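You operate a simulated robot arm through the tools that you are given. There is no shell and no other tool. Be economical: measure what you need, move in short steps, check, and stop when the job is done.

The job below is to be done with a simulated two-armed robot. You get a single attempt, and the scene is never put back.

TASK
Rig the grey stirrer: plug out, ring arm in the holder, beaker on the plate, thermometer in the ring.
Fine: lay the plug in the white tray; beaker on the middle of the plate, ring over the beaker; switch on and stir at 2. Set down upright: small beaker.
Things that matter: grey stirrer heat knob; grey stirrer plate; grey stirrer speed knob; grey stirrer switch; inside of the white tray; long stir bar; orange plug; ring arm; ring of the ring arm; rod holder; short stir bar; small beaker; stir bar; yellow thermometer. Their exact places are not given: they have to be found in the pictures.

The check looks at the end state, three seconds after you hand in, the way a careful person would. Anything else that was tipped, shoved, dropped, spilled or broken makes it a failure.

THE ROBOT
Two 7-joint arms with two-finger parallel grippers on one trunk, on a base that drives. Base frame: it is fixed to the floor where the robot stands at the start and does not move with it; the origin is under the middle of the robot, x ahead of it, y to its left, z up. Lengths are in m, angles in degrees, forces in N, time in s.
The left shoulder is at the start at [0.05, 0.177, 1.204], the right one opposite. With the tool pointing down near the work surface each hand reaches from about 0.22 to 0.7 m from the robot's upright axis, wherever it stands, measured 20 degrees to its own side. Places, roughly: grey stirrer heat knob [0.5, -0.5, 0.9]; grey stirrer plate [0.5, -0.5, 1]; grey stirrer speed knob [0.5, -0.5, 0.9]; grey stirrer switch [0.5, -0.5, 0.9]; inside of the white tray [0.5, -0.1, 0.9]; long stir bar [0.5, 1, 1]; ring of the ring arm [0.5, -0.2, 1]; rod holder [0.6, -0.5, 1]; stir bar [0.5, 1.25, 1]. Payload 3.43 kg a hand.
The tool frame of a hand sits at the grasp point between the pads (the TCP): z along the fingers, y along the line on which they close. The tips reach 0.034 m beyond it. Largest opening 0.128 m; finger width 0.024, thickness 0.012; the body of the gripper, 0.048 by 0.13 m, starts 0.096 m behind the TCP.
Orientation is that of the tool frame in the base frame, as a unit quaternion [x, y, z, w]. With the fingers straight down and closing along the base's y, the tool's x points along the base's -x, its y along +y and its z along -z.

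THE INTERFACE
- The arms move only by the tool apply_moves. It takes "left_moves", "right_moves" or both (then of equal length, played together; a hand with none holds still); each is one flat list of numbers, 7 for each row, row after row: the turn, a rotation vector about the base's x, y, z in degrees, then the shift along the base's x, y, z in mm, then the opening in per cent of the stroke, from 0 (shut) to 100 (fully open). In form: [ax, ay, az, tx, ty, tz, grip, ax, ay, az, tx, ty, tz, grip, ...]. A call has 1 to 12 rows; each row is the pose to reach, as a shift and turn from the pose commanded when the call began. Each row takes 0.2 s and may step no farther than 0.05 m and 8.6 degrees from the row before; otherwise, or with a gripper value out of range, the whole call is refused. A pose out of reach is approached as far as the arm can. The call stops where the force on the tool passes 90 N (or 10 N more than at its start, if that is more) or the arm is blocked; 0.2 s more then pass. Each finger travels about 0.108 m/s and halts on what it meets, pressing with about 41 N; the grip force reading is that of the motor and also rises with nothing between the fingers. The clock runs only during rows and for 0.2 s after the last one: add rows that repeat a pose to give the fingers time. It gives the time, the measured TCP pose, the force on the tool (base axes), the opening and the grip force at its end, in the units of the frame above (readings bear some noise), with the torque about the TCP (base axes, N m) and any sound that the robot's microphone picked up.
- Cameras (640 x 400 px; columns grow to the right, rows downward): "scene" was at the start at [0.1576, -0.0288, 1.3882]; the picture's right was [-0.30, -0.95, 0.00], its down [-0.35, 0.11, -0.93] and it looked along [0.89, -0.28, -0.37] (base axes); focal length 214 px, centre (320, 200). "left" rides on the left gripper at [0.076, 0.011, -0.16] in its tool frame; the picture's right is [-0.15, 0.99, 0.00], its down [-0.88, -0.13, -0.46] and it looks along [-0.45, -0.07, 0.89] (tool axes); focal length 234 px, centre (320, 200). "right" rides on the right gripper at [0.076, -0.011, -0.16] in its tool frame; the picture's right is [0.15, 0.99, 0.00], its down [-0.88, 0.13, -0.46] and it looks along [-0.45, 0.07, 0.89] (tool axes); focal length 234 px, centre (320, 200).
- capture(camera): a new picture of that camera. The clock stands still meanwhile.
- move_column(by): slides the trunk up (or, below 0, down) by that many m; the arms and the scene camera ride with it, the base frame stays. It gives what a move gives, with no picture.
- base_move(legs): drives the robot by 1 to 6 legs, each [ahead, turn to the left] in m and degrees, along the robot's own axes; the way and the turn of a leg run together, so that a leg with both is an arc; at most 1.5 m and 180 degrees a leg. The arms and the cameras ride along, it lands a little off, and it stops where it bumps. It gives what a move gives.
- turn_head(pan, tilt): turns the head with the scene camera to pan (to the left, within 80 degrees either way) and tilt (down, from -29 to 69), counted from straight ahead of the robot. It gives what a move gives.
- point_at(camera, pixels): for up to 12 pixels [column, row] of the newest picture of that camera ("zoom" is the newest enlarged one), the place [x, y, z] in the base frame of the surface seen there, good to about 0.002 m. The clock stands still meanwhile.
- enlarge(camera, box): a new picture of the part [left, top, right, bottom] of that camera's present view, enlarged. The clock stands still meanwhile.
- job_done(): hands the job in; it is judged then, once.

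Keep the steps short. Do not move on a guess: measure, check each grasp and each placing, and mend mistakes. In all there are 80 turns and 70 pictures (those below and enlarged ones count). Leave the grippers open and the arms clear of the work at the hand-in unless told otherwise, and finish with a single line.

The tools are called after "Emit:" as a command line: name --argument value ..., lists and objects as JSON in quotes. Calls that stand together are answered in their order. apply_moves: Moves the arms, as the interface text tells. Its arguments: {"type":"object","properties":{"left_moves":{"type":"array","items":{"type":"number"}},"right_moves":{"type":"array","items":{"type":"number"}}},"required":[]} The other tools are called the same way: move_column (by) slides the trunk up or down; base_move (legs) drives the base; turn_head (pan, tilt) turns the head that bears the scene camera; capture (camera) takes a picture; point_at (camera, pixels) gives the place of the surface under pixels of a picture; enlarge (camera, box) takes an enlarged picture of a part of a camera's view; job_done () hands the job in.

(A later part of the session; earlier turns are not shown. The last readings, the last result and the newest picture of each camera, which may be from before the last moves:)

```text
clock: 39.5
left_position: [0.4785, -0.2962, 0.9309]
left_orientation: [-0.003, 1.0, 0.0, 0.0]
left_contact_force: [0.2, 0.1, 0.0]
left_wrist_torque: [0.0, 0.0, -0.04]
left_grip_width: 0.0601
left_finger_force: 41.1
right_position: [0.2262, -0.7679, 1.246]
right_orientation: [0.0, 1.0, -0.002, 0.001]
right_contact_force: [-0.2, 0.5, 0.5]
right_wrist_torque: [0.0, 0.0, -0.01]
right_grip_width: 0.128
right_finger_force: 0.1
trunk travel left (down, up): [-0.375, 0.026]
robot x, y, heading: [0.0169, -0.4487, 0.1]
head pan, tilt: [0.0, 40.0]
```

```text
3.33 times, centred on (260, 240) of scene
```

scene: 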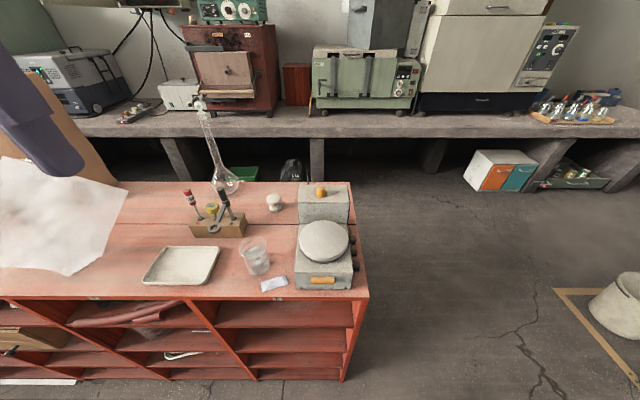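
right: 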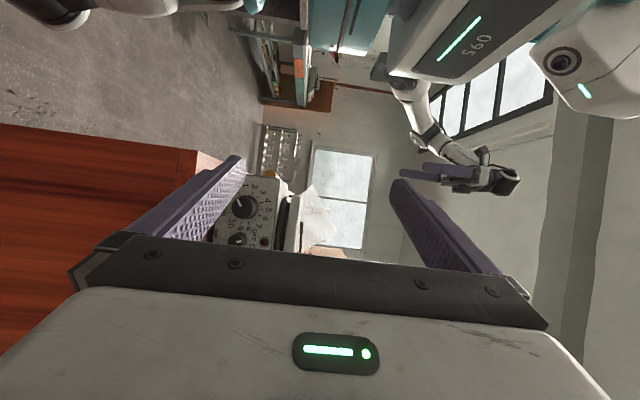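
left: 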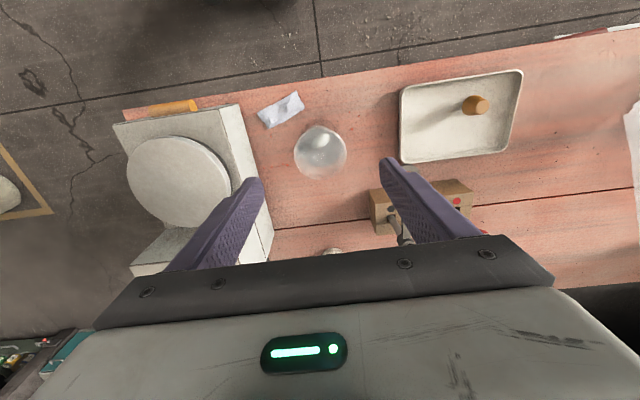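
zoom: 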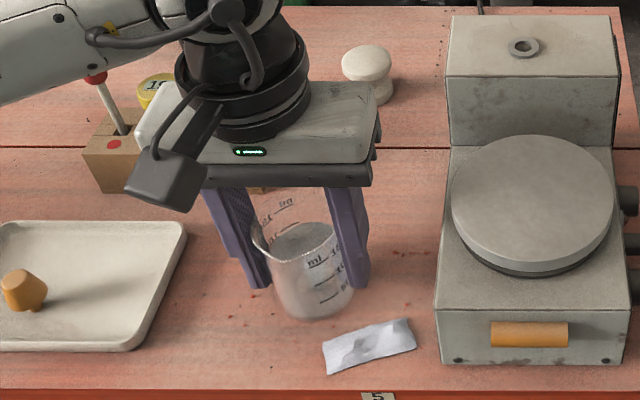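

The beaker is gripped at 60 mm. I lift it gently 130 mm and carry it over the plate centre (≈0.4875,-0.457).

Emit:
apply_moves --left_moves '[0, 0, 0, 0, 0, 8, 36, 0, 0, 0, 0, 0, 24, 36, 0, 0, 0, 0, 0, 48, 36, 0, 0, 0, 0, 0, 72, 36, 0, 0, 0, 0, 0, 96, 36, 0, 0, 0, 0, 0, 118, 36, 0, 0, 0, 0, 0, 130, 36, 0, 0, 0, 0, -8, 132, 36, 0, 0, 0, 2, -22, 132, 36, 0, 0, 0, 3, -40, 132, 36, 0, 0, 0, 4, -58, 132, 36, 0, 0, 0, 5, -70, 132, 36]'

Emit:
apply_moves --left_moves '[0, 0, 0, 1, -12, 0, 36, 0, 0, 0, 2, -30, 0, 36, 0, 0, 0, 3, -50, 0, 36, 0, 0, 0, 4, -68, 0, 36, 0, 0, 0, 4, -82, 0, 36, 0, 0, 0, 4, -91, 0, 36, 0, 0, 0, 4, -91, -6, 36, 0, 0, 0, 4, -91, -14, 36, 0, 0, 0, 4, -91, -19, 36, 0, 0, 0, 4, -91, -19, 36]'

Emit:
enlarge --camera "scene" --box '[240, 180, 380, 300]'

```text
clock: 42.1
left_position: [0.485, -0.3673, 1.0612]
left_orientation: [-0.003, 1.0, -0.001, 0.0]
left_contact_force: [0.3, 0.8, -1.7]
left_wrist_torque: [0.0, 0.01, -0.01]
left_grip_width: 0.0602
left_finger_force: 41.2
right_position: [0.2275, -0.7669, 1.2452]
right_orientation: [0.0, 1.0, 0.0, 0.002]
right_contact_force: [0.4, 0.0, -0.3]
right_wrist_torque: [0.02, -0.01, 0.0]
right_grip_width: 0.1278
right_finger_force: 0.1
trunk travel left (down, up): [-0.375, 0.026]
robot x, y, heading: [0.0206, -0.4522, 0.3]
head pan, tilt: [0.0, 40.0]
```

```text
clock: 44.3
left_position: [0.4871, -0.4559, 1.0417]
left_orientation: [-0.003, 1.0, -0.001, 0.0]
left_contact_force: [-0.5, -0.2, -2.3]
left_wrist_torque: [-0.02, 0.06, -0.01]
left_grip_width: 0.0601
left_finger_force: 41.7
right_position: [0.226, -0.7673, 1.2453]
right_orientation: [0.0, 1.0, -0.001, 0.0]
right_contact_force: [-0.3, -0.1, 0.6]
right_wrist_torque: [0.01, 0.02, 0.02]
right_grip_width: 0.1284
right_finger_force: 0.1
trunk travel left (down, up): [-0.375, 0.026]
robot x, y, heading: [0.0165, -0.4478, 0.2]
head pan, tilt: [0.0, 40.0]
```

```text
3.33 times, centred on (310, 240) of scene
```

zoom: 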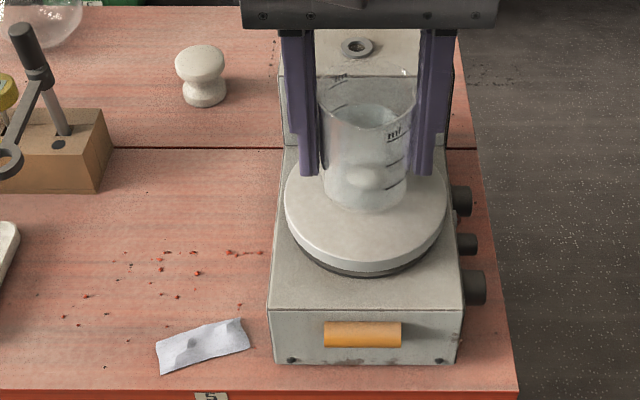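

The beaker base (≈365,195) sits over the plate centre (365,200), about 7 mm up. I lower it to contact.

Emit:
apply_moves --left_moves '[0, 0, 0, 0, 0, -3, 36, 0, 0, 0, 0, 0, -5, 36, 0, 0, 0, 0, 0, -6.5, 36]'

Emit:
enlarge --camera "scene" --box '[280, 180, 360, 280]'

```text
clock: 45.1
left_position: [0.4894, -0.4574, 1.0358]
left_orientation: [-0.001, 1.0, -0.001, 0.001]
left_contact_force: [0.2, 0.2, -2.0]
left_wrist_torque: [-0.01, 0.01, -0.03]
left_grip_width: 0.0601
left_finger_force: 41.2
right_position: [0.2272, -0.768, 1.2452]
right_orientation: [0.0, 1.0, -0.001, 0.001]
right_contact_force: [0.0, -0.5, -0.3]
right_wrist_torque: [0.0, -0.03, -0.03]
right_grip_width: 0.1278
right_finger_force: 0.0
trunk travel left (down, up): [-0.375, 0.026]
robot x, y, heading: [0.0208, -0.4504, 0.1]
head pan, tilt: [0.0, 40.0]
```

```text
4.00 times, centred on (320, 230) of scene
```

zoom: 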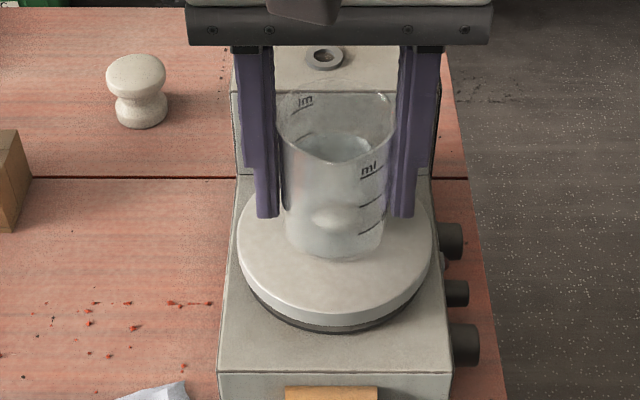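

Still the full weight (−2 N) hangs on the hand. I go down another few millimetres.

Emit:
apply_moves --left_moves '[0, 0, 0, 0, 0, -1.5, 36, 0, 0, 0, 0, 0, -2.5, 36, 0, 0, 0, 0, 0, -3, 36]'

```text
clock: 45.9
left_position: [0.4875, -0.4566, 1.0352]
left_orientation: [-0.003, 1.0, -0.001, 0.0]
left_contact_force: [0.5, 0.5, 4.8]
left_wrist_torque: [0.12, 0.05, 0.05]
left_grip_width: 0.0597
left_finger_force: 41.2
right_position: [0.2259, -0.7679, 1.2467]
right_orientation: [0.0, 1.0, 0.0, 0.001]
right_contact_force: [0.1, 0.0, 0.4]
right_wrist_torque: [-0.01, -0.03, 0.0]
right_grip_width: 0.128
right_finger_force: 0.1
trunk travel left (down, up): [-0.375, 0.026]
robot x, y, heading: [0.0208, -0.4526, 0.1]
head pan, tilt: [0.0, 40.0]
```

Contact is made (+4.8 N). I open slowly and rise straight up.

Emit:
apply_moves --left_moves '[0, 0, 0, 0, 0, 0, 50, 0, 0, 0, 0, 0, 0, 60, 0, 0, 0, 0, 0, 0, 70, 0, 0, 0, 0, 0, 0, 70, 0, 0, 0, 0, 0, 40, 70, 0, 0, 0, 0, 0, 85, 70, 0, 0, 0, 0, 0, 130, 70, 0, 0, 0, -20, 35, 150, 70, 0, 0, 0, -40, 75, 160, 70, 0, 0, 0, -50, 120, 165, 70, 0, 0, 0, -55, 165, 165, 70]'

Emit:
capture --camera "left"

Emit:
enlarge --camera "scene" --box '[270, 180, 370, 280]'

```text
clock: 48.3
left_position: [0.4322, -0.2908, 1.1992]
left_orientation: [-0.003, 1.0, -0.002, 0.0]
left_contact_force: [-0.4, 0.2, -0.4]
left_wrist_torque: [-0.04, -0.02, -0.02]
left_grip_width: 0.0897
left_finger_force: 0.1
right_position: [0.2259, -0.7661, 1.2459]
right_orientation: [0.001, 1.0, -0.001, 0.001]
right_contact_force: [-0.1, -0.7, -0.4]
right_wrist_torque: [0.02, -0.05, -0.04]
right_grip_width: 0.1279
right_finger_force: 0.1
trunk travel left (down, up): [-0.375, 0.026]
robot x, y, heading: [0.0154, -0.4525, 0.3]
head pan, tilt: [0.0, 40.0]
```

```text
36 pictures are left
```

left: 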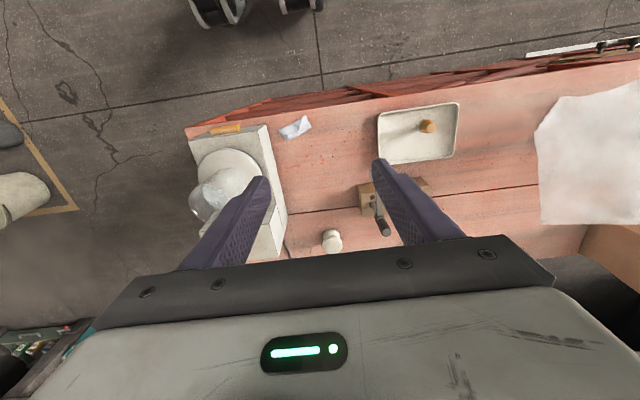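

```text
4.00 times, centred on (320, 230) of scene
```

zoom: 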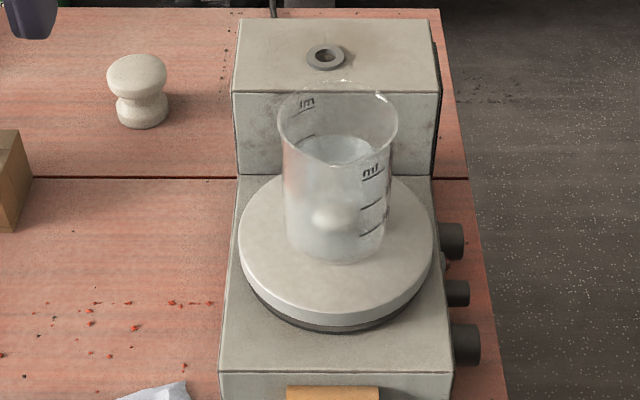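

The beaker stands centred. Next is the ring arm. To judge reach I check how far the robot's base front is from the table by measuring points in the left picture.

Emit:
point_at --camera "left" --pixels '[[225, 12], [300, 4], [310, 8], [235, 22], [350, 100], [250, 118], [384, 228], [366, 192]]'

Emit:
move_column --by 0.025

```text
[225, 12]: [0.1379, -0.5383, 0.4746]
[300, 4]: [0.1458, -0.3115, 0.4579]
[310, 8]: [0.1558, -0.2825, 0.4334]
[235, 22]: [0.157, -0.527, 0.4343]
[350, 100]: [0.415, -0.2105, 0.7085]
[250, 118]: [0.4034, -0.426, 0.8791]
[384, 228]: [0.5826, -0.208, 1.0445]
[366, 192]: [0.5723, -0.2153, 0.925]
```

```text
clock: 49.0
left_position: [0.4348, -0.2936, 1.224]
left_orientation: [-0.002, 1.0, 0.0, 0.0]
left_contact_force: [-0.9, -0.3, -0.8]
left_wrist_torque: [-0.04, 0.03, 0.01]
left_grip_width: 0.0894
left_finger_force: 0.0
right_position: [0.2258, -0.7681, 1.2716]
right_orientation: [0.001, 1.0, -0.001, 0.001]
right_contact_force: [-0.4, -0.8, -0.2]
right_wrist_torque: [-0.01, 0.02, -0.01]
right_grip_width: 0.128
right_finger_force: 0.0
trunk travel left (down, up): [-0.4, 0.001]
robot x, y, heading: [0.0215, -0.4537, 0.1]
head pan, tilt: [0.0, 40.0]
```

There is about 0.2 m of room, so I drive ahead 0.07 m for better height at the holder.

Emit:
base_move --legs '[[0.07, 0]]'

Emit:
capture --camera "scene"

```text
clock: 50.0
left_position: [0.505, -0.2928, 1.223]
left_orientation: [-0.002, 1.0, -0.001, 0.0]
left_contact_force: [0.1, 1.6, 0.4]
left_wrist_torque: [-0.03, 0.07, -0.01]
left_grip_width: 0.0893
left_finger_force: 0.2
right_position: [0.2961, -0.7666, 1.2722]
right_orientation: [0.002, 1.0, -0.001, 0.0]
right_contact_force: [-0.1, 0.8, 0.3]
right_wrist_torque: [-0.03, 0.05, 0.04]
right_grip_width: 0.1282
right_finger_force: 0.2
trunk travel left (down, up): [-0.4, 0.001]
robot x, y, heading: [0.0903, -0.4479, 0.0]
head pan, tilt: [0.0, 40.0]
```

```text
34 pictures are left
```

scene: 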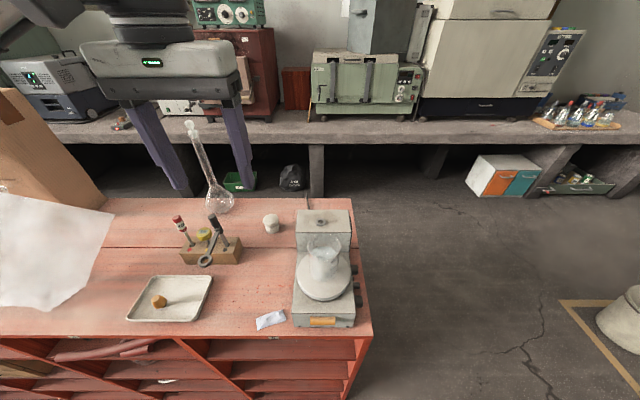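

I check the flask's place for clearance and move the left hand above the ring-arm handle (0.590,-0.2075).

Emit:
point_at --camera "scene" --pixels '[[219, 202], [190, 125], [213, 220], [203, 235], [179, 220]]'

Emit:
apply_moves --left_moves '[0, 0, 0, 25, 25, 0, 60, 0, 0, 0, 50, 50, 0, 50, 0, 0, 0, 84, 85, 0, 45, 0, 0, 0, 84, 85, -40, 45, 0, 0, 0, 84, 85, -85, 45, 0, 0, 0, 84, 85, -85, 45]'

Emit:
capture --camera "left"

```text
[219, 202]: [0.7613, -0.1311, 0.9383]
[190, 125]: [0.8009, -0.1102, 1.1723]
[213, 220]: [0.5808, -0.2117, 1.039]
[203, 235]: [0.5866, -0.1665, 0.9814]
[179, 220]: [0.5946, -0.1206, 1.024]
```

```text
clock: 51.4
left_position: [0.5874, -0.2054, 1.1404]
left_orientation: [-0.001, 1.0, -0.001, 0.001]
left_contact_force: [0.2, -0.3, -0.2]
left_wrist_torque: [0.05, 0.02, 0.02]
left_grip_width: 0.0577
left_finger_force: 0.2
right_position: [0.2947, -0.7689, 1.2716]
right_orientation: [0.001, 1.0, 0.0, 0.0]
right_contact_force: [0.6, -1.1, 0.5]
right_wrist_torque: [0.01, 0.02, -0.02]
right_grip_width: 0.1281
right_finger_force: 0.1
trunk travel left (down, up): [-0.4, 0.001]
robot x, y, heading: [0.0899, -0.4542, 0.2]
head pan, tilt: [0.0, 40.0]
```

```text
33 pictures are left
```

left: 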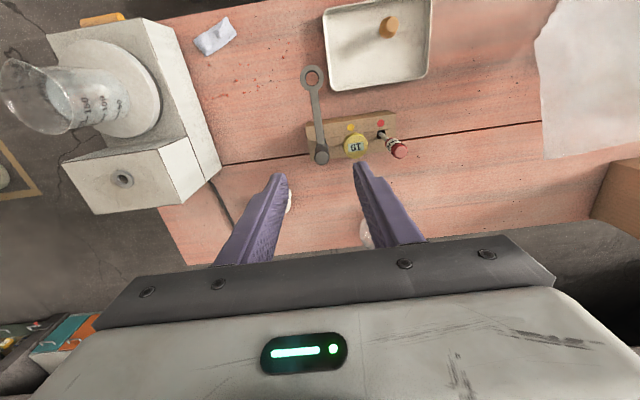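

The handle top is at (321,156), midway between the fingers. I enlarge to measure it and the holder hole precisely.

Emit:
enlarge --camera "left" --box '[280, 55, 420, 175]'

Emit:
point_at --camera "zoom" --pixels '[[190, 325], [160, 325], [217, 325], [190, 300], [190, 348], [120, 70], [175, 70], [148, 45], [148, 102], [345, 290], [320, 300], [370, 300]]'

Emit:
point_at --camera "left" --pixels '[[112, 180], [134, 180], [123, 171], [123, 188]]'

```text
3.33 times, centred on (350, 115) of left
```

zoom: 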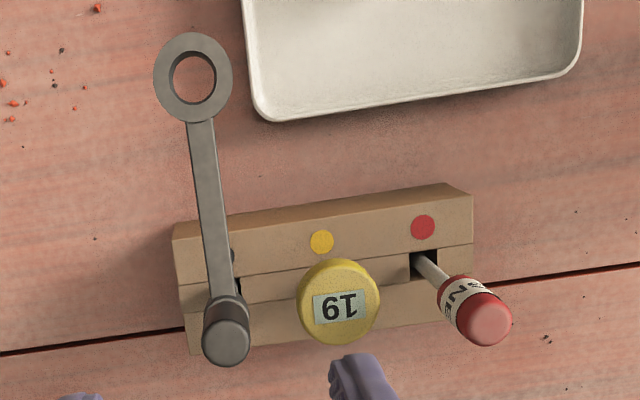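

```text
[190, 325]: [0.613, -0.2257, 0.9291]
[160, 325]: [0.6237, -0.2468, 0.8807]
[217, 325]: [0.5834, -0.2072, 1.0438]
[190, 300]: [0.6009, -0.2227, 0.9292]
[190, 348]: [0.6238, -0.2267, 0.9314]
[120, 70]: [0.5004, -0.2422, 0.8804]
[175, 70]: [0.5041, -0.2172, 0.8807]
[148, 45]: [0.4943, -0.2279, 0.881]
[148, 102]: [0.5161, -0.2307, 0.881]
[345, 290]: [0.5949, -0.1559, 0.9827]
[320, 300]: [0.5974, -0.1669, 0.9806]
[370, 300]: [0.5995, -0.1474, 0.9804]
```

```text
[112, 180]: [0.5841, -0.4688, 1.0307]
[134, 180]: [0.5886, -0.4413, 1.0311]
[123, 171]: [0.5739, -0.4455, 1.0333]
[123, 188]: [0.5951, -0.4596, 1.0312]
```

Emit:
point_at --camera "zoom" --pixels '[[226, 325], [226, 342], [226, 360], [208, 343], [245, 341], [161, 80], [225, 75], [193, 40], [194, 112], [338, 300], [310, 305], [370, 295]]'

Emit:
enlarge --camera "left" --box '[90, 150, 160, 210]'

```text
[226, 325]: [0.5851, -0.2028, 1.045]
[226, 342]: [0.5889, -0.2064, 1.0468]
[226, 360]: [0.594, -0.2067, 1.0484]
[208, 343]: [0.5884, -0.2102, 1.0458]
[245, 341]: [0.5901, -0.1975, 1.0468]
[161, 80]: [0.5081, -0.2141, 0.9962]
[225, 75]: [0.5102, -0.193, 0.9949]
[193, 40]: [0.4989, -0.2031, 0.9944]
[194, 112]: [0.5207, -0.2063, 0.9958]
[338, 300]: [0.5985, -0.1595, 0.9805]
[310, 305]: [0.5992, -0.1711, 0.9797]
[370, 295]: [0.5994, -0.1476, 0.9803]
```

```text
6.67 times, centred on (125, 180) of left
```

zoom: 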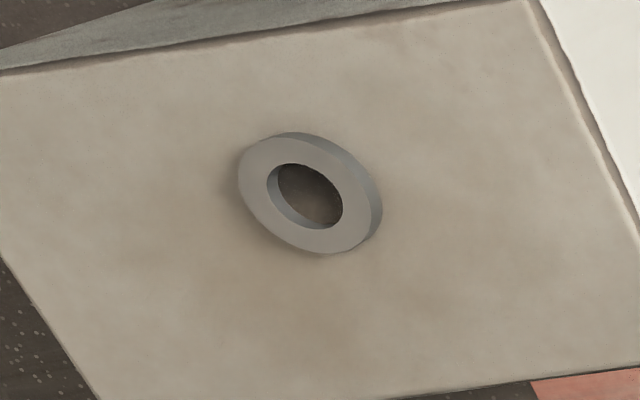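

Emit:
point_at --camera "zoom" --pixels '[[253, 175], [357, 218], [285, 150], [325, 242], [255, 205], [345, 180], [270, 225], [310, 150]]'

Emit:
apply_moves --left_moves '[0, 0, 0, 2, 0, -30, 40, 0, 0, 0, 2, 0, -65, 36, 0, 0, 0, 2, 0, -96, 34, 0, 0, 0, 2, 0, -96, 34]'

Emit:
capture --camera "left"

```text
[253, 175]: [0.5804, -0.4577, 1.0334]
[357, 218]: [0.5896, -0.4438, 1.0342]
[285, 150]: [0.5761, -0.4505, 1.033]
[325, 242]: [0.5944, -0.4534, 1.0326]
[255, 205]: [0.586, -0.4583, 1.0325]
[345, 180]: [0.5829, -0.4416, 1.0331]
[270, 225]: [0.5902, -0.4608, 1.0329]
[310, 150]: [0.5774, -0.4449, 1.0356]
```

```text
clock: 52.4
left_position: [0.5885, -0.2095, 1.0433]
left_orientation: [-0.001, 1.0, -0.001, 0.001]
left_contact_force: [-0.1, 0.3, -0.8]
left_wrist_torque: [0.01, -0.03, -0.02]
left_grip_width: 0.0437
left_finger_force: 0.1
right_position: [0.297, -0.7662, 1.2712]
right_orientation: [0.001, 1.0, -0.001, 0.001]
right_contact_force: [0.8, -0.3, 0.4]
right_wrist_torque: [0.0, 0.0, -0.02]
right_grip_width: 0.1279
right_finger_force: 0.0
trunk travel left (down, up): [-0.4, 0.001]
robot x, y, heading: [0.0873, -0.4502, 0.1]
head pan, tilt: [0.0, 40.0]
```

```text
30 pictures are left
```

left: 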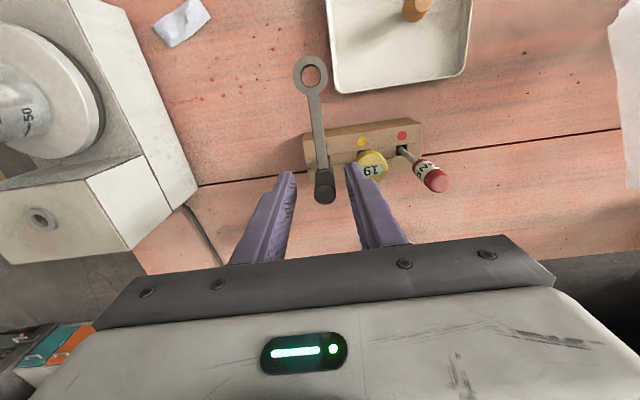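

The handle (325,190) is slightly toward the right finger. I shift 2 mm to +y, and close.

Emit:
apply_moves --left_moves '[0, 0, 0, 0.5, 2, 0, 30, 0, 0, 0, 0.5, 2, 0, 20, 0, 0, 0, 0.5, 2, 0, 12, 0, 0, 0, 0.5, 2, 0, 4, 0, 0, 0, 0.5, 2, 0, 0]'

Emit:
enlarge --camera "left" --box '[250, 40, 400, 220]'

```text
clock: 53.6
left_position: [0.5906, -0.2068, 1.0434]
left_orientation: [-0.001, 1.0, -0.001, 0.001]
left_contact_force: [-0.1, 0.8, 0.3]
left_wrist_torque: [0.12, 0.01, 0.01]
left_grip_width: 0.0156
left_finger_force: 40.5
right_position: [0.2943, -0.7665, 1.2703]
right_orientation: [0.0, 1.0, -0.002, 0.001]
right_contact_force: [0.2, -0.1, -0.1]
right_wrist_torque: [-0.01, 0.02, 0.0]
right_grip_width: 0.128
right_finger_force: 0.0
trunk travel left (down, up): [-0.4, 0.001]
robot x, y, heading: [0.0881, -0.4523, -0.1]
head pan, tilt: [0.0, 40.0]
```

```text
2.22 times, centred on (325, 130) of left
```

zoom: 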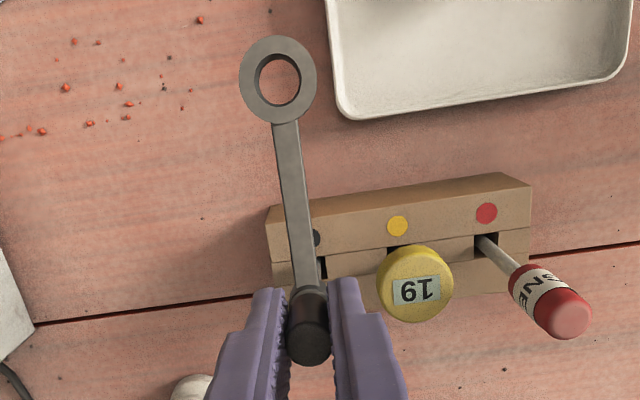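

The handle is gripped (15.6 mm). I lift straight up 175 mm and check the rod end.

Emit:
apply_moves --left_moves '[0, 0, 0, 0, 0, 10, 0, 0, 0, 0, 0, 0, 30, 0, 0, 0, 0, 0, 0, 60, 0, 0, 0, 0, 0, 0, 90, 0, 0, 0, 0, 0, 0, 120, 0, 0, 0, 0, 0, 0, 150, 0, 0, 0, 0, 0, 0, 175, 0, 0, 0, 0, 0, 0, 175, 0]'

Emit:
enlarge --camera "scene" --box '[150, 120, 310, 270]'

```text
clock: 55.4
left_position: [0.5915, -0.2059, 1.2172]
left_orientation: [-0.002, 1.0, -0.002, 0.0]
left_contact_force: [0.7, 0.0, -0.6]
left_wrist_torque: [0.0, -0.03, 0.01]
left_grip_width: 0.0156
left_finger_force: 40.9
right_position: [0.2958, -0.7674, 1.2705]
right_orientation: [0.001, 1.0, 0.0, 0.001]
right_contact_force: [0.9, -0.2, -0.6]
right_wrist_torque: [0.04, 0.03, 0.01]
right_grip_width: 0.128
right_finger_force: 0.0
trunk travel left (down, up): [-0.4, 0.001]
robot x, y, heading: [0.0908, -0.4512, 0.1]
head pan, tilt: [0.0, 40.0]
```

```text
2.67 times, centred on (230, 195) of scene
```

zoom: 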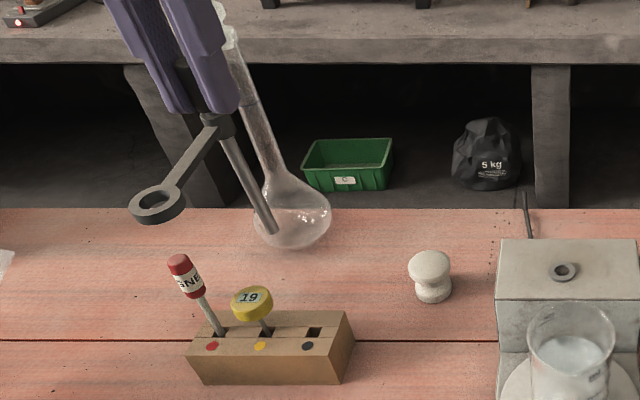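

The rod is clear of the block. I measure the rod end, rod line and ring.

Emit:
point_at --camera "zoom" --pixels '[[231, 150], [248, 185], [268, 224], [217, 120], [155, 192], [180, 200], [135, 208], [155, 220]]'

```text
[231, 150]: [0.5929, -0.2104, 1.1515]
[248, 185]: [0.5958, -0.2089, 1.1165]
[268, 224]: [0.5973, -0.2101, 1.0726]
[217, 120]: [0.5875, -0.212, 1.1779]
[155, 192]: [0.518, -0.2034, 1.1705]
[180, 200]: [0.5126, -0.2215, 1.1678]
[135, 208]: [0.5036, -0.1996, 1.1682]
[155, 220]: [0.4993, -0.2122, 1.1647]
```

The rod leans about 3° (its end sits ≈8 mm toward +x). I correct by turning +3° about y while moving over the holder (0.585,-0.4515).

Emit:
apply_moves --left_moves '[0, 1, 0, 0, -40, 2, 0, 0, 2, 0, -2, -85, 2, 0, 0, 3, 0, -3, -130, 2, 0, 0, 3, 0, -5, -175, 2, 0, 0, 3, 0, -6, -215, 2, 0, 0, 3, 0, -6, -245, 2, 0, 0, 3, 0, -6, -245, 2, 0]'

Emit:
enlarge --camera "scene" --box '[270, 130, 370, 250]'

```text
clock: 57.0
left_position: [0.5809, -0.45, 1.2208]
left_orientation: [-0.002, 1.0, -0.001, -0.026]
left_contact_force: [0.3, 0.1, -2.6]
left_wrist_torque: [0.0, -0.02, 0.01]
left_grip_width: 0.0154
left_finger_force: 40.9
right_position: [0.2962, -0.7662, 1.2702]
right_orientation: [0.001, 1.0, -0.001, 0.0]
right_contact_force: [-0.2, -0.1, 0.5]
right_wrist_torque: [0.01, 0.02, -0.01]
right_grip_width: 0.128
right_finger_force: 0.0
trunk travel left (down, up): [-0.4, 0.001]
robot x, y, heading: [0.0883, -0.4512, -0.3]
head pan, tilt: [0.0, 40.0]
```

```text
3.33 times, centred on (320, 190) of scene
```

zoom: 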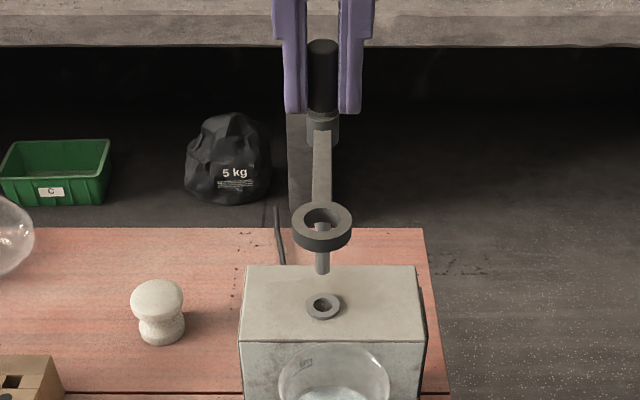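

The rod end (322,272) lines up in column with the hole (322,305). I measure its depth.

Emit:
point_at --camera "zoom" --pixels '[[322, 258], [322, 269], [317, 264], [328, 264], [322, 225], [322, 298], [307, 306], [338, 306], [322, 316], [322, 90], [323, 120]]'

Emit:
capture --camera "left"

```text
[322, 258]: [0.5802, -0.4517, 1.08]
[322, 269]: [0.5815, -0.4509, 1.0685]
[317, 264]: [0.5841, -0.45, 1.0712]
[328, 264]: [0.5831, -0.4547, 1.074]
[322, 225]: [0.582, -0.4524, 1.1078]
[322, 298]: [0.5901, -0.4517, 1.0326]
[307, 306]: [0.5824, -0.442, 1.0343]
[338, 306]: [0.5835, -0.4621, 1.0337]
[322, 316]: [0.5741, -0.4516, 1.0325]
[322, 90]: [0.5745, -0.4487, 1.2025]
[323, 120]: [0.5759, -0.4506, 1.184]
```

```text
26 pictures are left
```

left: 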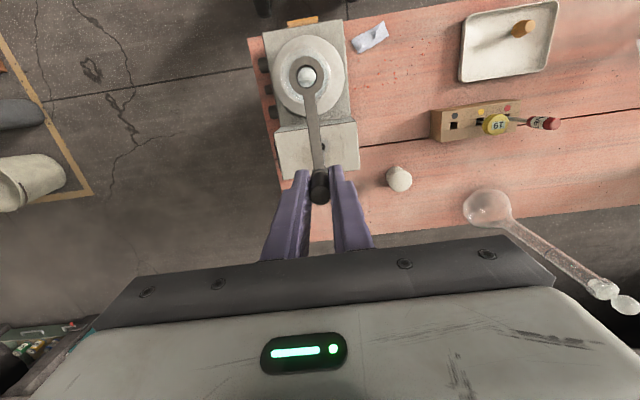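

The rod axis is ≈(0.5845,-0.452) against the hole ≈(0.584,-0.452). I lower 32 mm and look again just above the hole.

Emit:
apply_moves --left_moves '[0, 0, 0, 0, 0, -12, 0, 0, 0, 0, 0, 0, -24, 0, 0, 0, 0, 0, 0, -32, 0, 0, 0, 0, 0, 0, -32, 0]'

Emit:
enlarge --camera "scene" --box '[295, 180, 345, 240]'

Emit:
enlarge --camera "left" --box '[270, 100, 370, 220]'

```text
clock: 58.0
left_position: [0.5843, -0.4508, 1.1883]
left_orientation: [-0.001, 1.0, 0.0, -0.026]
left_contact_force: [0.8, -0.2, -0.4]
left_wrist_torque: [-0.01, -0.03, -0.02]
left_grip_width: 0.0155
left_finger_force: 41.3
right_position: [0.2962, -0.7677, 1.2701]
right_orientation: [0.001, 1.0, 0.0, 0.001]
right_contact_force: [0.2, 0.4, -0.8]
right_wrist_torque: [0.0, -0.02, 0.0]
right_grip_width: 0.1278
right_finger_force: 0.0
trunk travel left (down, up): [-0.4, 0.001]
robot x, y, heading: [0.0886, -0.4497, -0.2]
head pan, tilt: [0.0, 40.0]
```

```text
6.67 times, centred on (320, 210) of scene
```

zoom: 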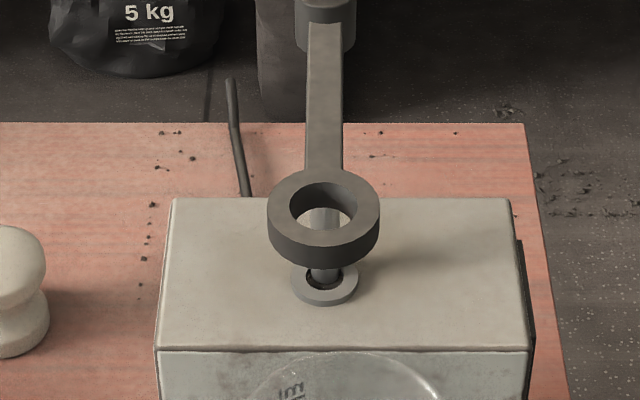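

```text
3.33 times, centred on (320, 160) of left
```

zoom: 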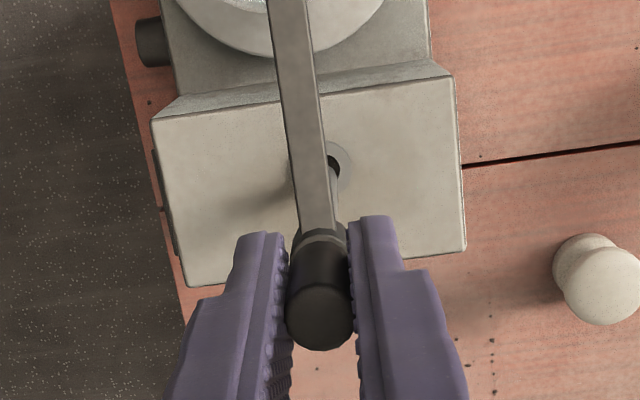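

The rod end appears over the hole. I go down in small steps, watching the force.

Emit:
apply_moves --left_moves '[0, 0, 0, 0, 0, -4, 0, 0, 0, 0, 0, 0, -8, 0, 0, 0, 0, 0, 0, -11, 0, 0, 0, 0, 0, 0, -14, 0]'

Emit:
enlarge --camera "scene" --box '[295, 180, 345, 240]'

```text
clock: 59.0
left_position: [0.5794, -0.4514, 1.1844]
left_orientation: [-0.001, 1.0, -0.004, -0.019]
left_contact_force: [-4.1, 2.3, 53.6]
left_wrist_torque: [0.38, -0.16, 0.02]
left_grip_width: 0.0158
left_finger_force: 41.0
right_position: [0.2912, -0.7669, 1.2739]
right_orientation: [0.0, 1.0, -0.001, 0.003]
right_contact_force: [-0.4, -0.8, 0.5]
right_wrist_torque: [-0.02, 0.02, 0.06]
right_grip_width: 0.1277
right_finger_force: 0.0
trunk travel left (down, up): [-0.4, 0.001]
robot x, y, heading: [0.09, -0.4494, 0.2]
head pan, tilt: [0.0, 40.0]
```

```text
6.67 times, centred on (320, 210) of scene
```

zoom: 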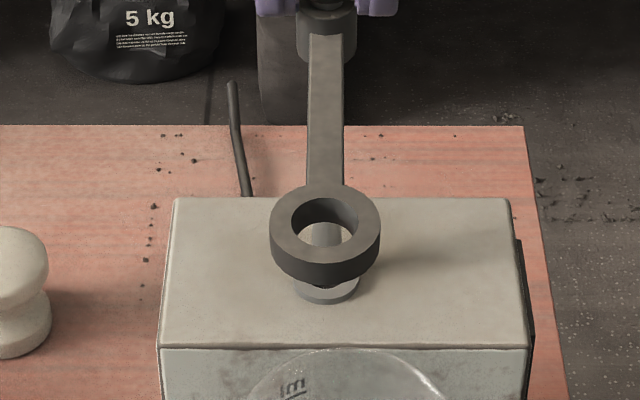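

The rod landed on the rim. I raise it clear and measure again.

Emit:
apply_moves --left_moves '[0, 0, 0, 0, 0, 8, 0, 0, 0, 0, 0, 0, 16, 0, 0, 0, 0, 0, 0, 16, 0]'

Emit:
enlarge --camera "scene" --box '[305, 190, 335, 225]'

Emit:
enlarge --camera "left" --box '[300, 110, 350, 180]'

```text
clock: 59.8
left_position: [0.5824, -0.4509, 1.189]
left_orientation: [-0.002, 1.0, -0.001, -0.026]
left_contact_force: [0.5, -0.4, -1.3]
left_wrist_torque: [0.0, 0.0, 0.01]
left_grip_width: 0.0157
left_finger_force: 40.8
right_position: [0.2949, -0.7672, 1.2705]
right_orientation: [0.001, 1.0, -0.001, 0.001]
right_contact_force: [0.6, 0.5, 0.1]
right_wrist_torque: [0.03, -0.03, 0.03]
right_grip_width: 0.1281
right_finger_force: 0.0
trunk travel left (down, up): [-0.4, 0.001]
robot x, y, heading: [0.0868, -0.4491, -0.1]
head pan, tilt: [0.0, 40.0]
```

```text
11.43 times, centred on (320, 208) of scene
```

zoom: 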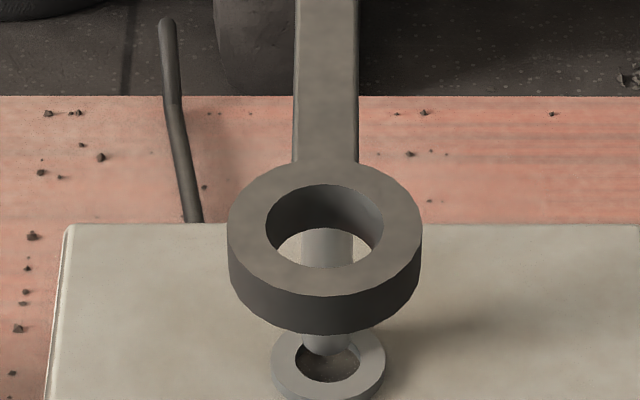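

```text
5.71 times, centred on (325, 145) of left
```

zoom: 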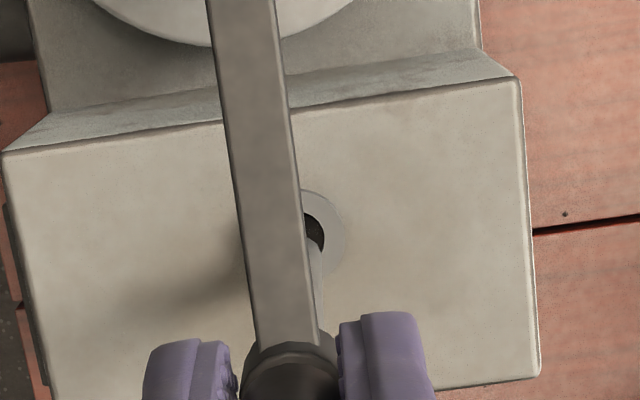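

Emit:
point_at --camera "zoom" --pixels '[[328, 230]]'

Emit:
enlarge --camera "scene" --box '[305, 190, 335, 230]'

Emit:
point_at --camera "zoom" --pixels '[[324, 310], [324, 316], [330, 319], [318, 318], [276, 335], [371, 335], [322, 374], [325, 260], [325, 235], [280, 320], [367, 350]]'

```text
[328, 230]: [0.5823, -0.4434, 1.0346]
```

```text
10.00 times, centred on (320, 210) of scene
```

zoom: 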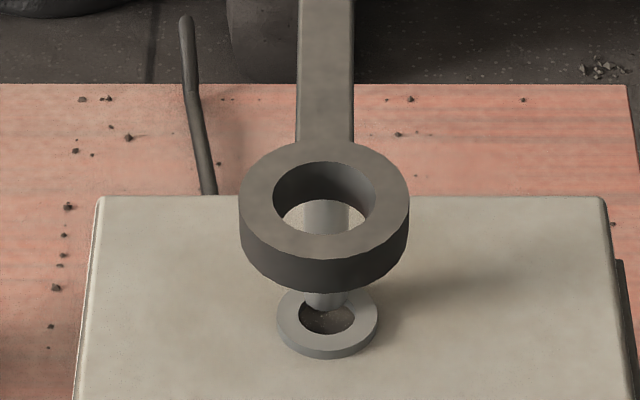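

```text
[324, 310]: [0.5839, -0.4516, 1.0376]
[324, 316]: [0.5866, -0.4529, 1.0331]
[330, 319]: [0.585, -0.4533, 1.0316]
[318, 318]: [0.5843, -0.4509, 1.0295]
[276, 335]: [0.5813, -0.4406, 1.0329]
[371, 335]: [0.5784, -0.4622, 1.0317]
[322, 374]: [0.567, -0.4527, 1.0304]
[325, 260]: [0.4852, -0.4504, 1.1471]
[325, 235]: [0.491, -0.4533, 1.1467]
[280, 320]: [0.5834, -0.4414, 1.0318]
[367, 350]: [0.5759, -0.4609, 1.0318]
```

Both the depth reading (rod axis ≈0.588 against hole ≈0.584) and the left view put the rod ≈3.5 mm too far +x. I shift −3.5 mm and look.

Emit:
apply_moves --left_moves '[0, 0, 0, -3.5, 0, 0, 0, 0, 0, 0, -3.5, 0, 0, 0]'

Emit:
enlarge --camera "left" --box '[305, 125, 345, 165]'

```text
clock: 60.4
left_position: [0.5804, -0.4508, 1.1904]
left_orientation: [-0.002, 1.0, -0.001, -0.027]
left_contact_force: [-0.1, 0.2, -0.9]
left_wrist_torque: [-0.01, -0.01, 0.0]
left_grip_width: 0.0157
left_finger_force: 41.2
right_position: [0.2951, -0.7669, 1.2707]
right_orientation: [0.001, 1.0, -0.001, 0.001]
right_contact_force: [-0.1, 0.5, 0.7]
right_wrist_torque: [0.0, 0.01, 0.0]
right_grip_width: 0.1282
right_finger_force: 0.1
trunk travel left (down, up): [-0.4, 0.001]
robot x, y, heading: [0.0886, -0.4504, 0.2]
head pan, tilt: [0.0, 40.0]
```

```text
10.00 times, centred on (325, 145) of left
```

zoom: 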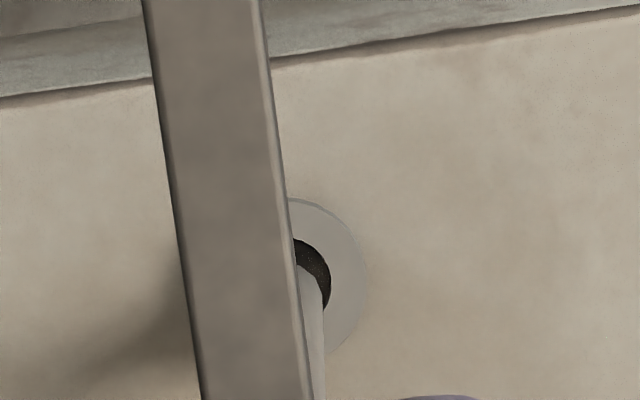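

The hole centre is about (286,277) in this view and the rod end about (291,288): 1.3 mm more in −x and 0.5 mm in −y. I adjust and descend in small steps.

Emit:
apply_moves --left_moves '[0, 0, 0, -1.3, -0.5, 0, 0, 0, 0, 0, -1.3, -0.5, -3, 0, 0, 0, 0, -1.3, -0.5, -6, 0, 0, 0, 0, -1.3, -0.5, -9, 0, 0, 0, 0, -1.3, -0.5, -12, 0]'

```text
clock: 61.6
left_position: [0.579, -0.451, 1.1771]
left_orientation: [-0.002, 1.0, -0.001, -0.026]
left_contact_force: [0.2, -0.2, -1.7]
left_wrist_torque: [0.0, -0.01, -0.02]
left_grip_width: 0.0161
left_finger_force: 41.3
right_position: [0.2952, -0.7679, 1.271]
right_orientation: [0.001, 1.0, -0.001, 0.001]
right_contact_force: [0.0, 0.1, 0.7]
right_wrist_torque: [-0.02, -0.03, -0.02]
right_grip_width: 0.1281
right_finger_force: 0.0
trunk travel left (down, up): [-0.4, 0.001]
robot x, y, heading: [0.0866, -0.4523, 0.3]
head pan, tilt: [0.0, 40.0]
```

No resistance at z 1.177, so the rod is in the hole. I keep going down.

Emit:
apply_moves --left_moves '[0, 0, 0, 0, 0, -5, 0, 0, 0, 0, 0, 0, -10, 0, 0, 0, 0, 0, 0, -15, 0, 0, 0, 0, 0, 0, -20, 0, 0, 0, 0, 0, 0, -24, 0]'

Emit:
enlarge --camera "scene" --box '[270, 150, 370, 270]'

```text
clock: 62.8
left_position: [0.5788, -0.4526, 1.1537]
left_orientation: [-0.002, 1.0, -0.002, -0.026]
left_contact_force: [0.2, 0.6, -1.4]
left_wrist_torque: [-0.01, -0.02, -0.03]
left_grip_width: 0.0159
left_finger_force: 41.0
right_position: [0.2963, -0.7689, 1.2716]
right_orientation: [0.002, 1.0, -0.001, 0.001]
right_contact_force: [0.3, 0.6, -0.1]
right_wrist_torque: [0.01, -0.01, -0.02]
right_grip_width: 0.128
right_finger_force: 0.1
trunk travel left (down, up): [-0.4, 0.001]
robot x, y, heading: [0.0904, -0.448, -0.0]
head pan, tilt: [0.0, 40.0]
```

```text
3.33 times, centred on (320, 210) of scene
```

zoom: 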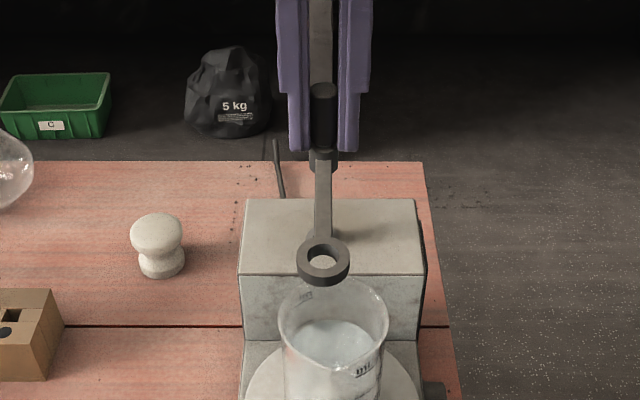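

Inserting well. I continue down until it seats.

Emit:
apply_moves --left_moves '[0, 0, 0, 0, 0, -4, 0, 0, 0, 0, 0, 0, -8, 0, 0, 0, 0, 0, 0, -12, 0, 0, 0, 0, 0, 0, -16, 0, 0, 0, 0, 0, 0, -20, 0]'

```text
clock: 64.0
left_position: [0.5778, -0.4511, 1.1346]
left_orientation: [-0.002, 1.0, -0.001, -0.025]
left_contact_force: [2.6, 1.1, 1.9]
left_wrist_torque: [0.01, -0.27, 0.01]
left_grip_width: 0.0156
left_finger_force: 41.1
right_position: [0.2942, -0.7674, 1.2719]
right_orientation: [0.0, 1.0, -0.001, 0.002]
right_contact_force: [-0.3, 0.2, 0.9]
right_wrist_torque: [-0.01, -0.01, -0.01]
right_grip_width: 0.1278
right_finger_force: 0.0
trunk travel left (down, up): [-0.4, 0.001]
robot x, y, heading: [0.0878, -0.4519, 0.0]
head pan, tilt: [0.0, 40.0]
```

Light side force only. A few millimetres more, in tiny steps.

Emit:
apply_moves --left_moves '[0, 0, 0, 0, 0, -2, 0, 0, 0, 0, 0, 0, -4, 0, 0, 0, 0, 0, 0, -6, 0]'

Emit:
enlarge --camera "scene" --box '[270, 150, 370, 270]'

Emit:
point_at --camera "zoom" --pixels '[[324, 262], [304, 275], [342, 275], [323, 293], [288, 310], [385, 300], [322, 100], [322, 170]]'

```text
clock: 64.8
left_position: [0.5776, -0.451, 1.134]
left_orientation: [-0.003, 1.0, -0.004, -0.021]
left_contact_force: [4.6, 4.7, 42.5]
left_wrist_torque: [0.44, -0.08, 0.01]
left_grip_width: 0.0157
left_finger_force: 40.8
right_position: [0.2919, -0.7672, 1.2721]
right_orientation: [0.0, 1.0, -0.001, 0.003]
right_contact_force: [-0.1, -0.2, -0.3]
right_wrist_torque: [-0.01, 0.03, 0.04]
right_grip_width: 0.1279
right_finger_force: 0.2
trunk travel left (down, up): [-0.4, 0.001]
robot x, y, heading: [0.089, -0.4515, 0.0]
head pan, tilt: [0.0, 40.0]
```

```text
3.33 times, centred on (320, 210) of scene
```

zoom: 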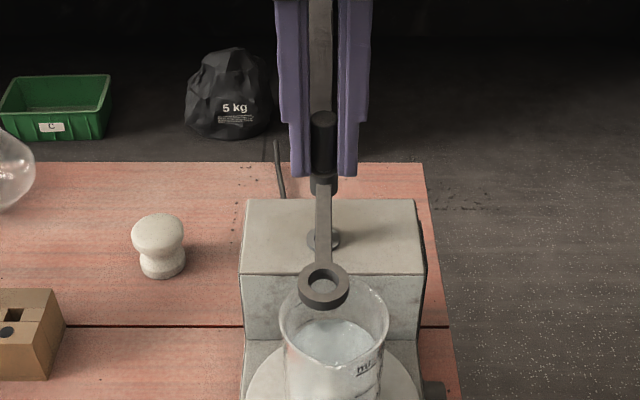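

```text
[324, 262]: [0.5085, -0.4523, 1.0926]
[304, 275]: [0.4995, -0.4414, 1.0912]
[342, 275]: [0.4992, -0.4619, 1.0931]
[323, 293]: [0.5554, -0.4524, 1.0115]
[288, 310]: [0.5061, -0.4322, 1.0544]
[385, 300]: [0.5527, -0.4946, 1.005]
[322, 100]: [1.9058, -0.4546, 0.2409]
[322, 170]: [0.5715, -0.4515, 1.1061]
```

The rod is seated on the bottom (42 N); the ring stands over the beaker at z 1.092. I relieve the push, open and rise.

Emit:
apply_moves --left_moves '[0, 0, 0, 0, 0, 4, 0, 0, 0, 0, 0, 0, 5, 0, 0, 0, 0, 0, 0, 5, 12, 0, 0, 0, 0, 0, 5, 25, 0, 0, 0, 0, 0, 5, 35, 0, 0, 0, 0, 0, 25, 40, 0, 0, 0, 0, 0, 55, 40, 0, 0, 0, 0, 0, 75, 40]'

Emit:
enlarge --camera "scene" --box '[260, 150, 380, 290]'

Emit:
point_at --camera "zoom" --pixels '[[322, 224], [300, 240], [344, 240], [320, 254], [323, 100], [323, 130]]'

```text
clock: 66.6
left_position: [0.5778, -0.4514, 1.2026]
left_orientation: [-0.001, 1.0, -0.001, -0.027]
left_contact_force: [-0.3, 0.0, 0.6]
left_wrist_torque: [-0.02, 0.01, -0.02]
left_grip_width: 0.0514
left_finger_force: 0.0
right_position: [0.295, -0.768, 1.2707]
right_orientation: [0.001, 1.0, 0.0, 0.001]
right_contact_force: [-0.3, 0.3, 0.4]
right_wrist_torque: [0.0, -0.02, 0.01]
right_grip_width: 0.1283
right_finger_force: 0.1
trunk travel left (down, up): [-0.4, 0.001]
robot x, y, heading: [0.0868, -0.452, 0.2]
head pan, tilt: [0.0, 40.0]
```

```text
2.86 times, centred on (320, 220) of scene
```

zoom: 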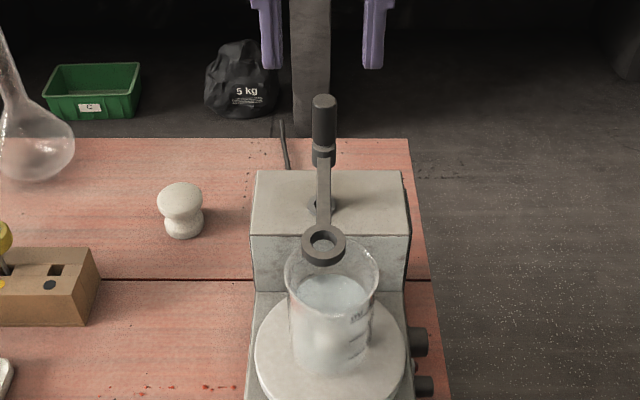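

```text
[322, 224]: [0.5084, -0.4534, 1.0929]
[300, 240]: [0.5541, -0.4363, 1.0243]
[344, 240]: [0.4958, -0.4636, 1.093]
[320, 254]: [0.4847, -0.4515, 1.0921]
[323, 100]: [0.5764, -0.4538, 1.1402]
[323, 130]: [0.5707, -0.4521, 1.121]
```

The ring arm stands in the holder. Next the thermometer: head centre ≈(0.598,-0.1595), top z 0.980. I move the left hand above it and undo the 3° tilt.

Emit:
apply_moves --left_moves '[0, -1, 0, 2, 42, 0, 40, 0, -2, 0, 5, 84, 0, 40, 0, -3, 0, 8, 126, 0, 40, 0, -3, 0, 11, 170, 0, 36, 0, -3, 0, 14, 214, 0, 32, 0, -3, 0, 17, 256, 0, 30, 0, -3, 0, 19, 291, -10, 30, 0, -3, 0, 19, 291, -55, 30, 0, -3, 0, 19, 291, -100, 30, 0, -3, 0, 19, 291, -120, 30, 0, -3, 0, 19, 291, -120, 30]'

Emit:
enlarge --camera "left" --box '[250, 100, 400, 220]'

Emit:
point_at --camera "zoom" --pixels '[[320, 200], [320, 240], [320, 280], [280, 240], [355, 240]]'

```text
clock: 69.0
left_position: [0.5957, -0.1597, 1.0833]
left_orientation: [-0.002, 1.0, -0.001, 0.0]
left_contact_force: [0.8, 0.4, 0.4]
left_wrist_torque: [-0.02, 0.01, 0.03]
left_grip_width: 0.0385
left_finger_force: 0.1
right_position: [0.2962, -0.7671, 1.2708]
right_orientation: [0.001, 1.0, 0.0, 0.001]
right_contact_force: [-0.8, 0.0, -0.1]
right_wrist_torque: [0.01, 0.01, 0.01]
right_grip_width: 0.128
right_finger_force: 0.0
trunk travel left (down, up): [-0.4, 0.001]
robot x, y, heading: [0.0903, -0.4534, -0.0]
head pan, tilt: [0.0, 40.0]
```

```text
3.33 times, centred on (325, 160) of left
```

zoom: 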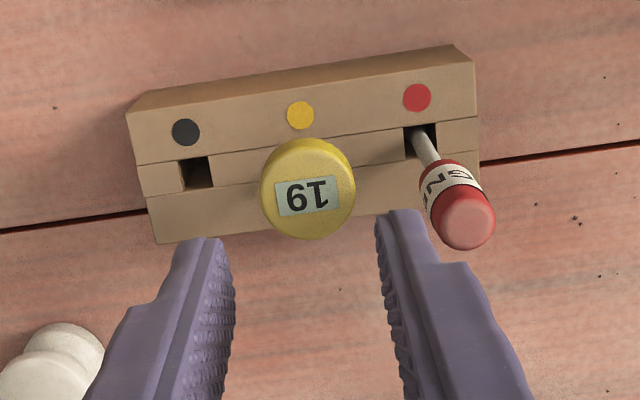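

```text
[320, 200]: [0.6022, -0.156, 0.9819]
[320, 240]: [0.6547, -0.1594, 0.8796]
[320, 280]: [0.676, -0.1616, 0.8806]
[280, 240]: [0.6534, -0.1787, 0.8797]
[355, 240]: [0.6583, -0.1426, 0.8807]
```

The right finger would pass near the red magnet handle. I raise 25 mm and turn the hand 45° so the fingers go beside the head diagonally, then check.

Emit:
apply_moves --left_moves '[0, 0, 0, 3, 0, 25, 32, 0, 0, 8, 3, 0, 25, 32, 0, 0, 16, 3, 0, 25, 32, 0, 0, 24, 3, 0, 25, 32, 0, 0, 32, 3, 0, 25, 32, 0, 0, 40, 3, 0, 25, 32, 0, 0, 46, 3, 0, 25, 32, 0, 0, 46, 3, 0, 0, 32, 0, 0, 46, 3, 0, -25, 32, 0, 0, 46, 3, 0, -25, 32]'

Emit:
enlarge --camera "left" --box '[230, 90, 410, 230]'

```text
clock: 71.2
left_position: [0.6015, -0.1603, 1.0594]
left_orientation: [-0.392, 0.92, -0.002, 0.001]
left_contact_force: [0.1, -0.1, -0.2]
left_wrist_torque: [0.01, 0.02, 0.0]
left_grip_width: 0.0412
left_finger_force: 0.1
right_position: [0.2953, -0.7673, 1.2711]
right_orientation: [0.0, 1.0, -0.001, 0.0]
right_contact_force: [-0.3, -0.4, -0.5]
right_wrist_torque: [0.0, 0.03, 0.01]
right_grip_width: 0.1277
right_finger_force: 0.1
trunk travel left (down, up): [-0.4, 0.001]
robot x, y, heading: [0.0879, -0.4541, 0.0]
head pan, tilt: [0.0, 40.0]
```

```text
2.86 times, centred on (320, 160) of left
```

zoom: 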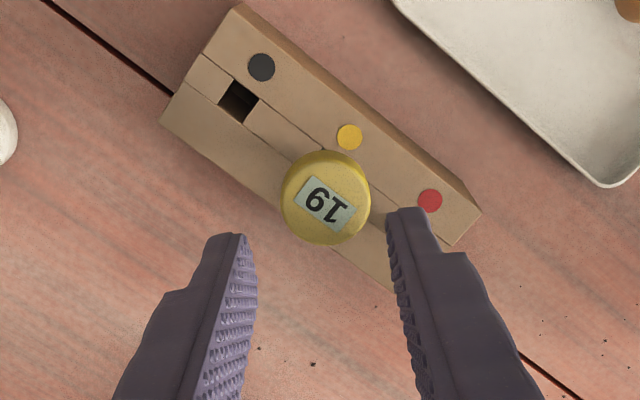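

With the 46° yaw the fingers clear the magnet handle sideways by about 1 cm. I descend 58 mm and close.

Emit:
apply_moves --left_moves '[0, 0, 0, -1, 0, -20, 32, 0, 0, 0, -1, 0, -40, 32, 0, 0, 0, -1, 0, -50, 32, 0, 0, 0, -1, 0, -58, 32, 0, 0, 0, -1, 0, -58, 22, 0, 0, 0, -1, 0, -58, 14, 0, 0, 0, -1, 0, -58, 8, 0, 0, 0, -1, 0, -58, 5]'

Emit:
enlarge --camera "scene" --box '[150, 180, 270, 280]'

```text
clock: 73.0
left_position: [0.6, -0.1608, 1.0002]
left_orientation: [-0.392, 0.92, -0.001, 0.0]
left_contact_force: [0.2, 0.0, 3.2]
left_wrist_torque: [-0.01, 0.04, 0.0]
left_grip_width: 0.0299
left_finger_force: 41.3
right_position: [0.2958, -0.7685, 1.2712]
right_orientation: [0.001, 1.0, -0.001, 0.0]
right_contact_force: [0.5, -0.2, -0.3]
right_wrist_torque: [-0.01, 0.01, 0.02]
right_grip_width: 0.1282
right_finger_force: 0.1
trunk travel left (down, up): [-0.4, 0.001]
robot x, y, heading: [0.0885, -0.4524, 0.2]
head pan, tilt: [0.0, 40.0]
```

```text
4.00 times, centred on (210, 230) of scene
```

zoom: 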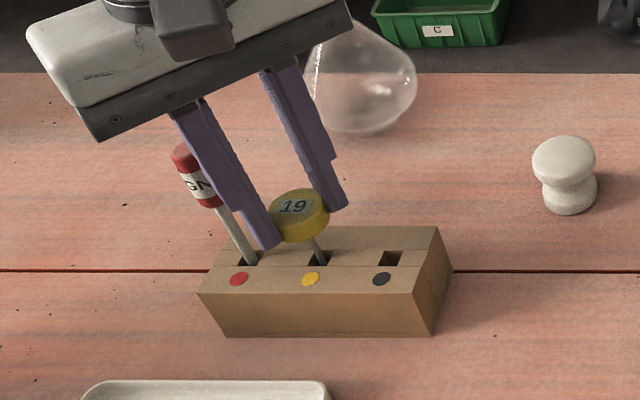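

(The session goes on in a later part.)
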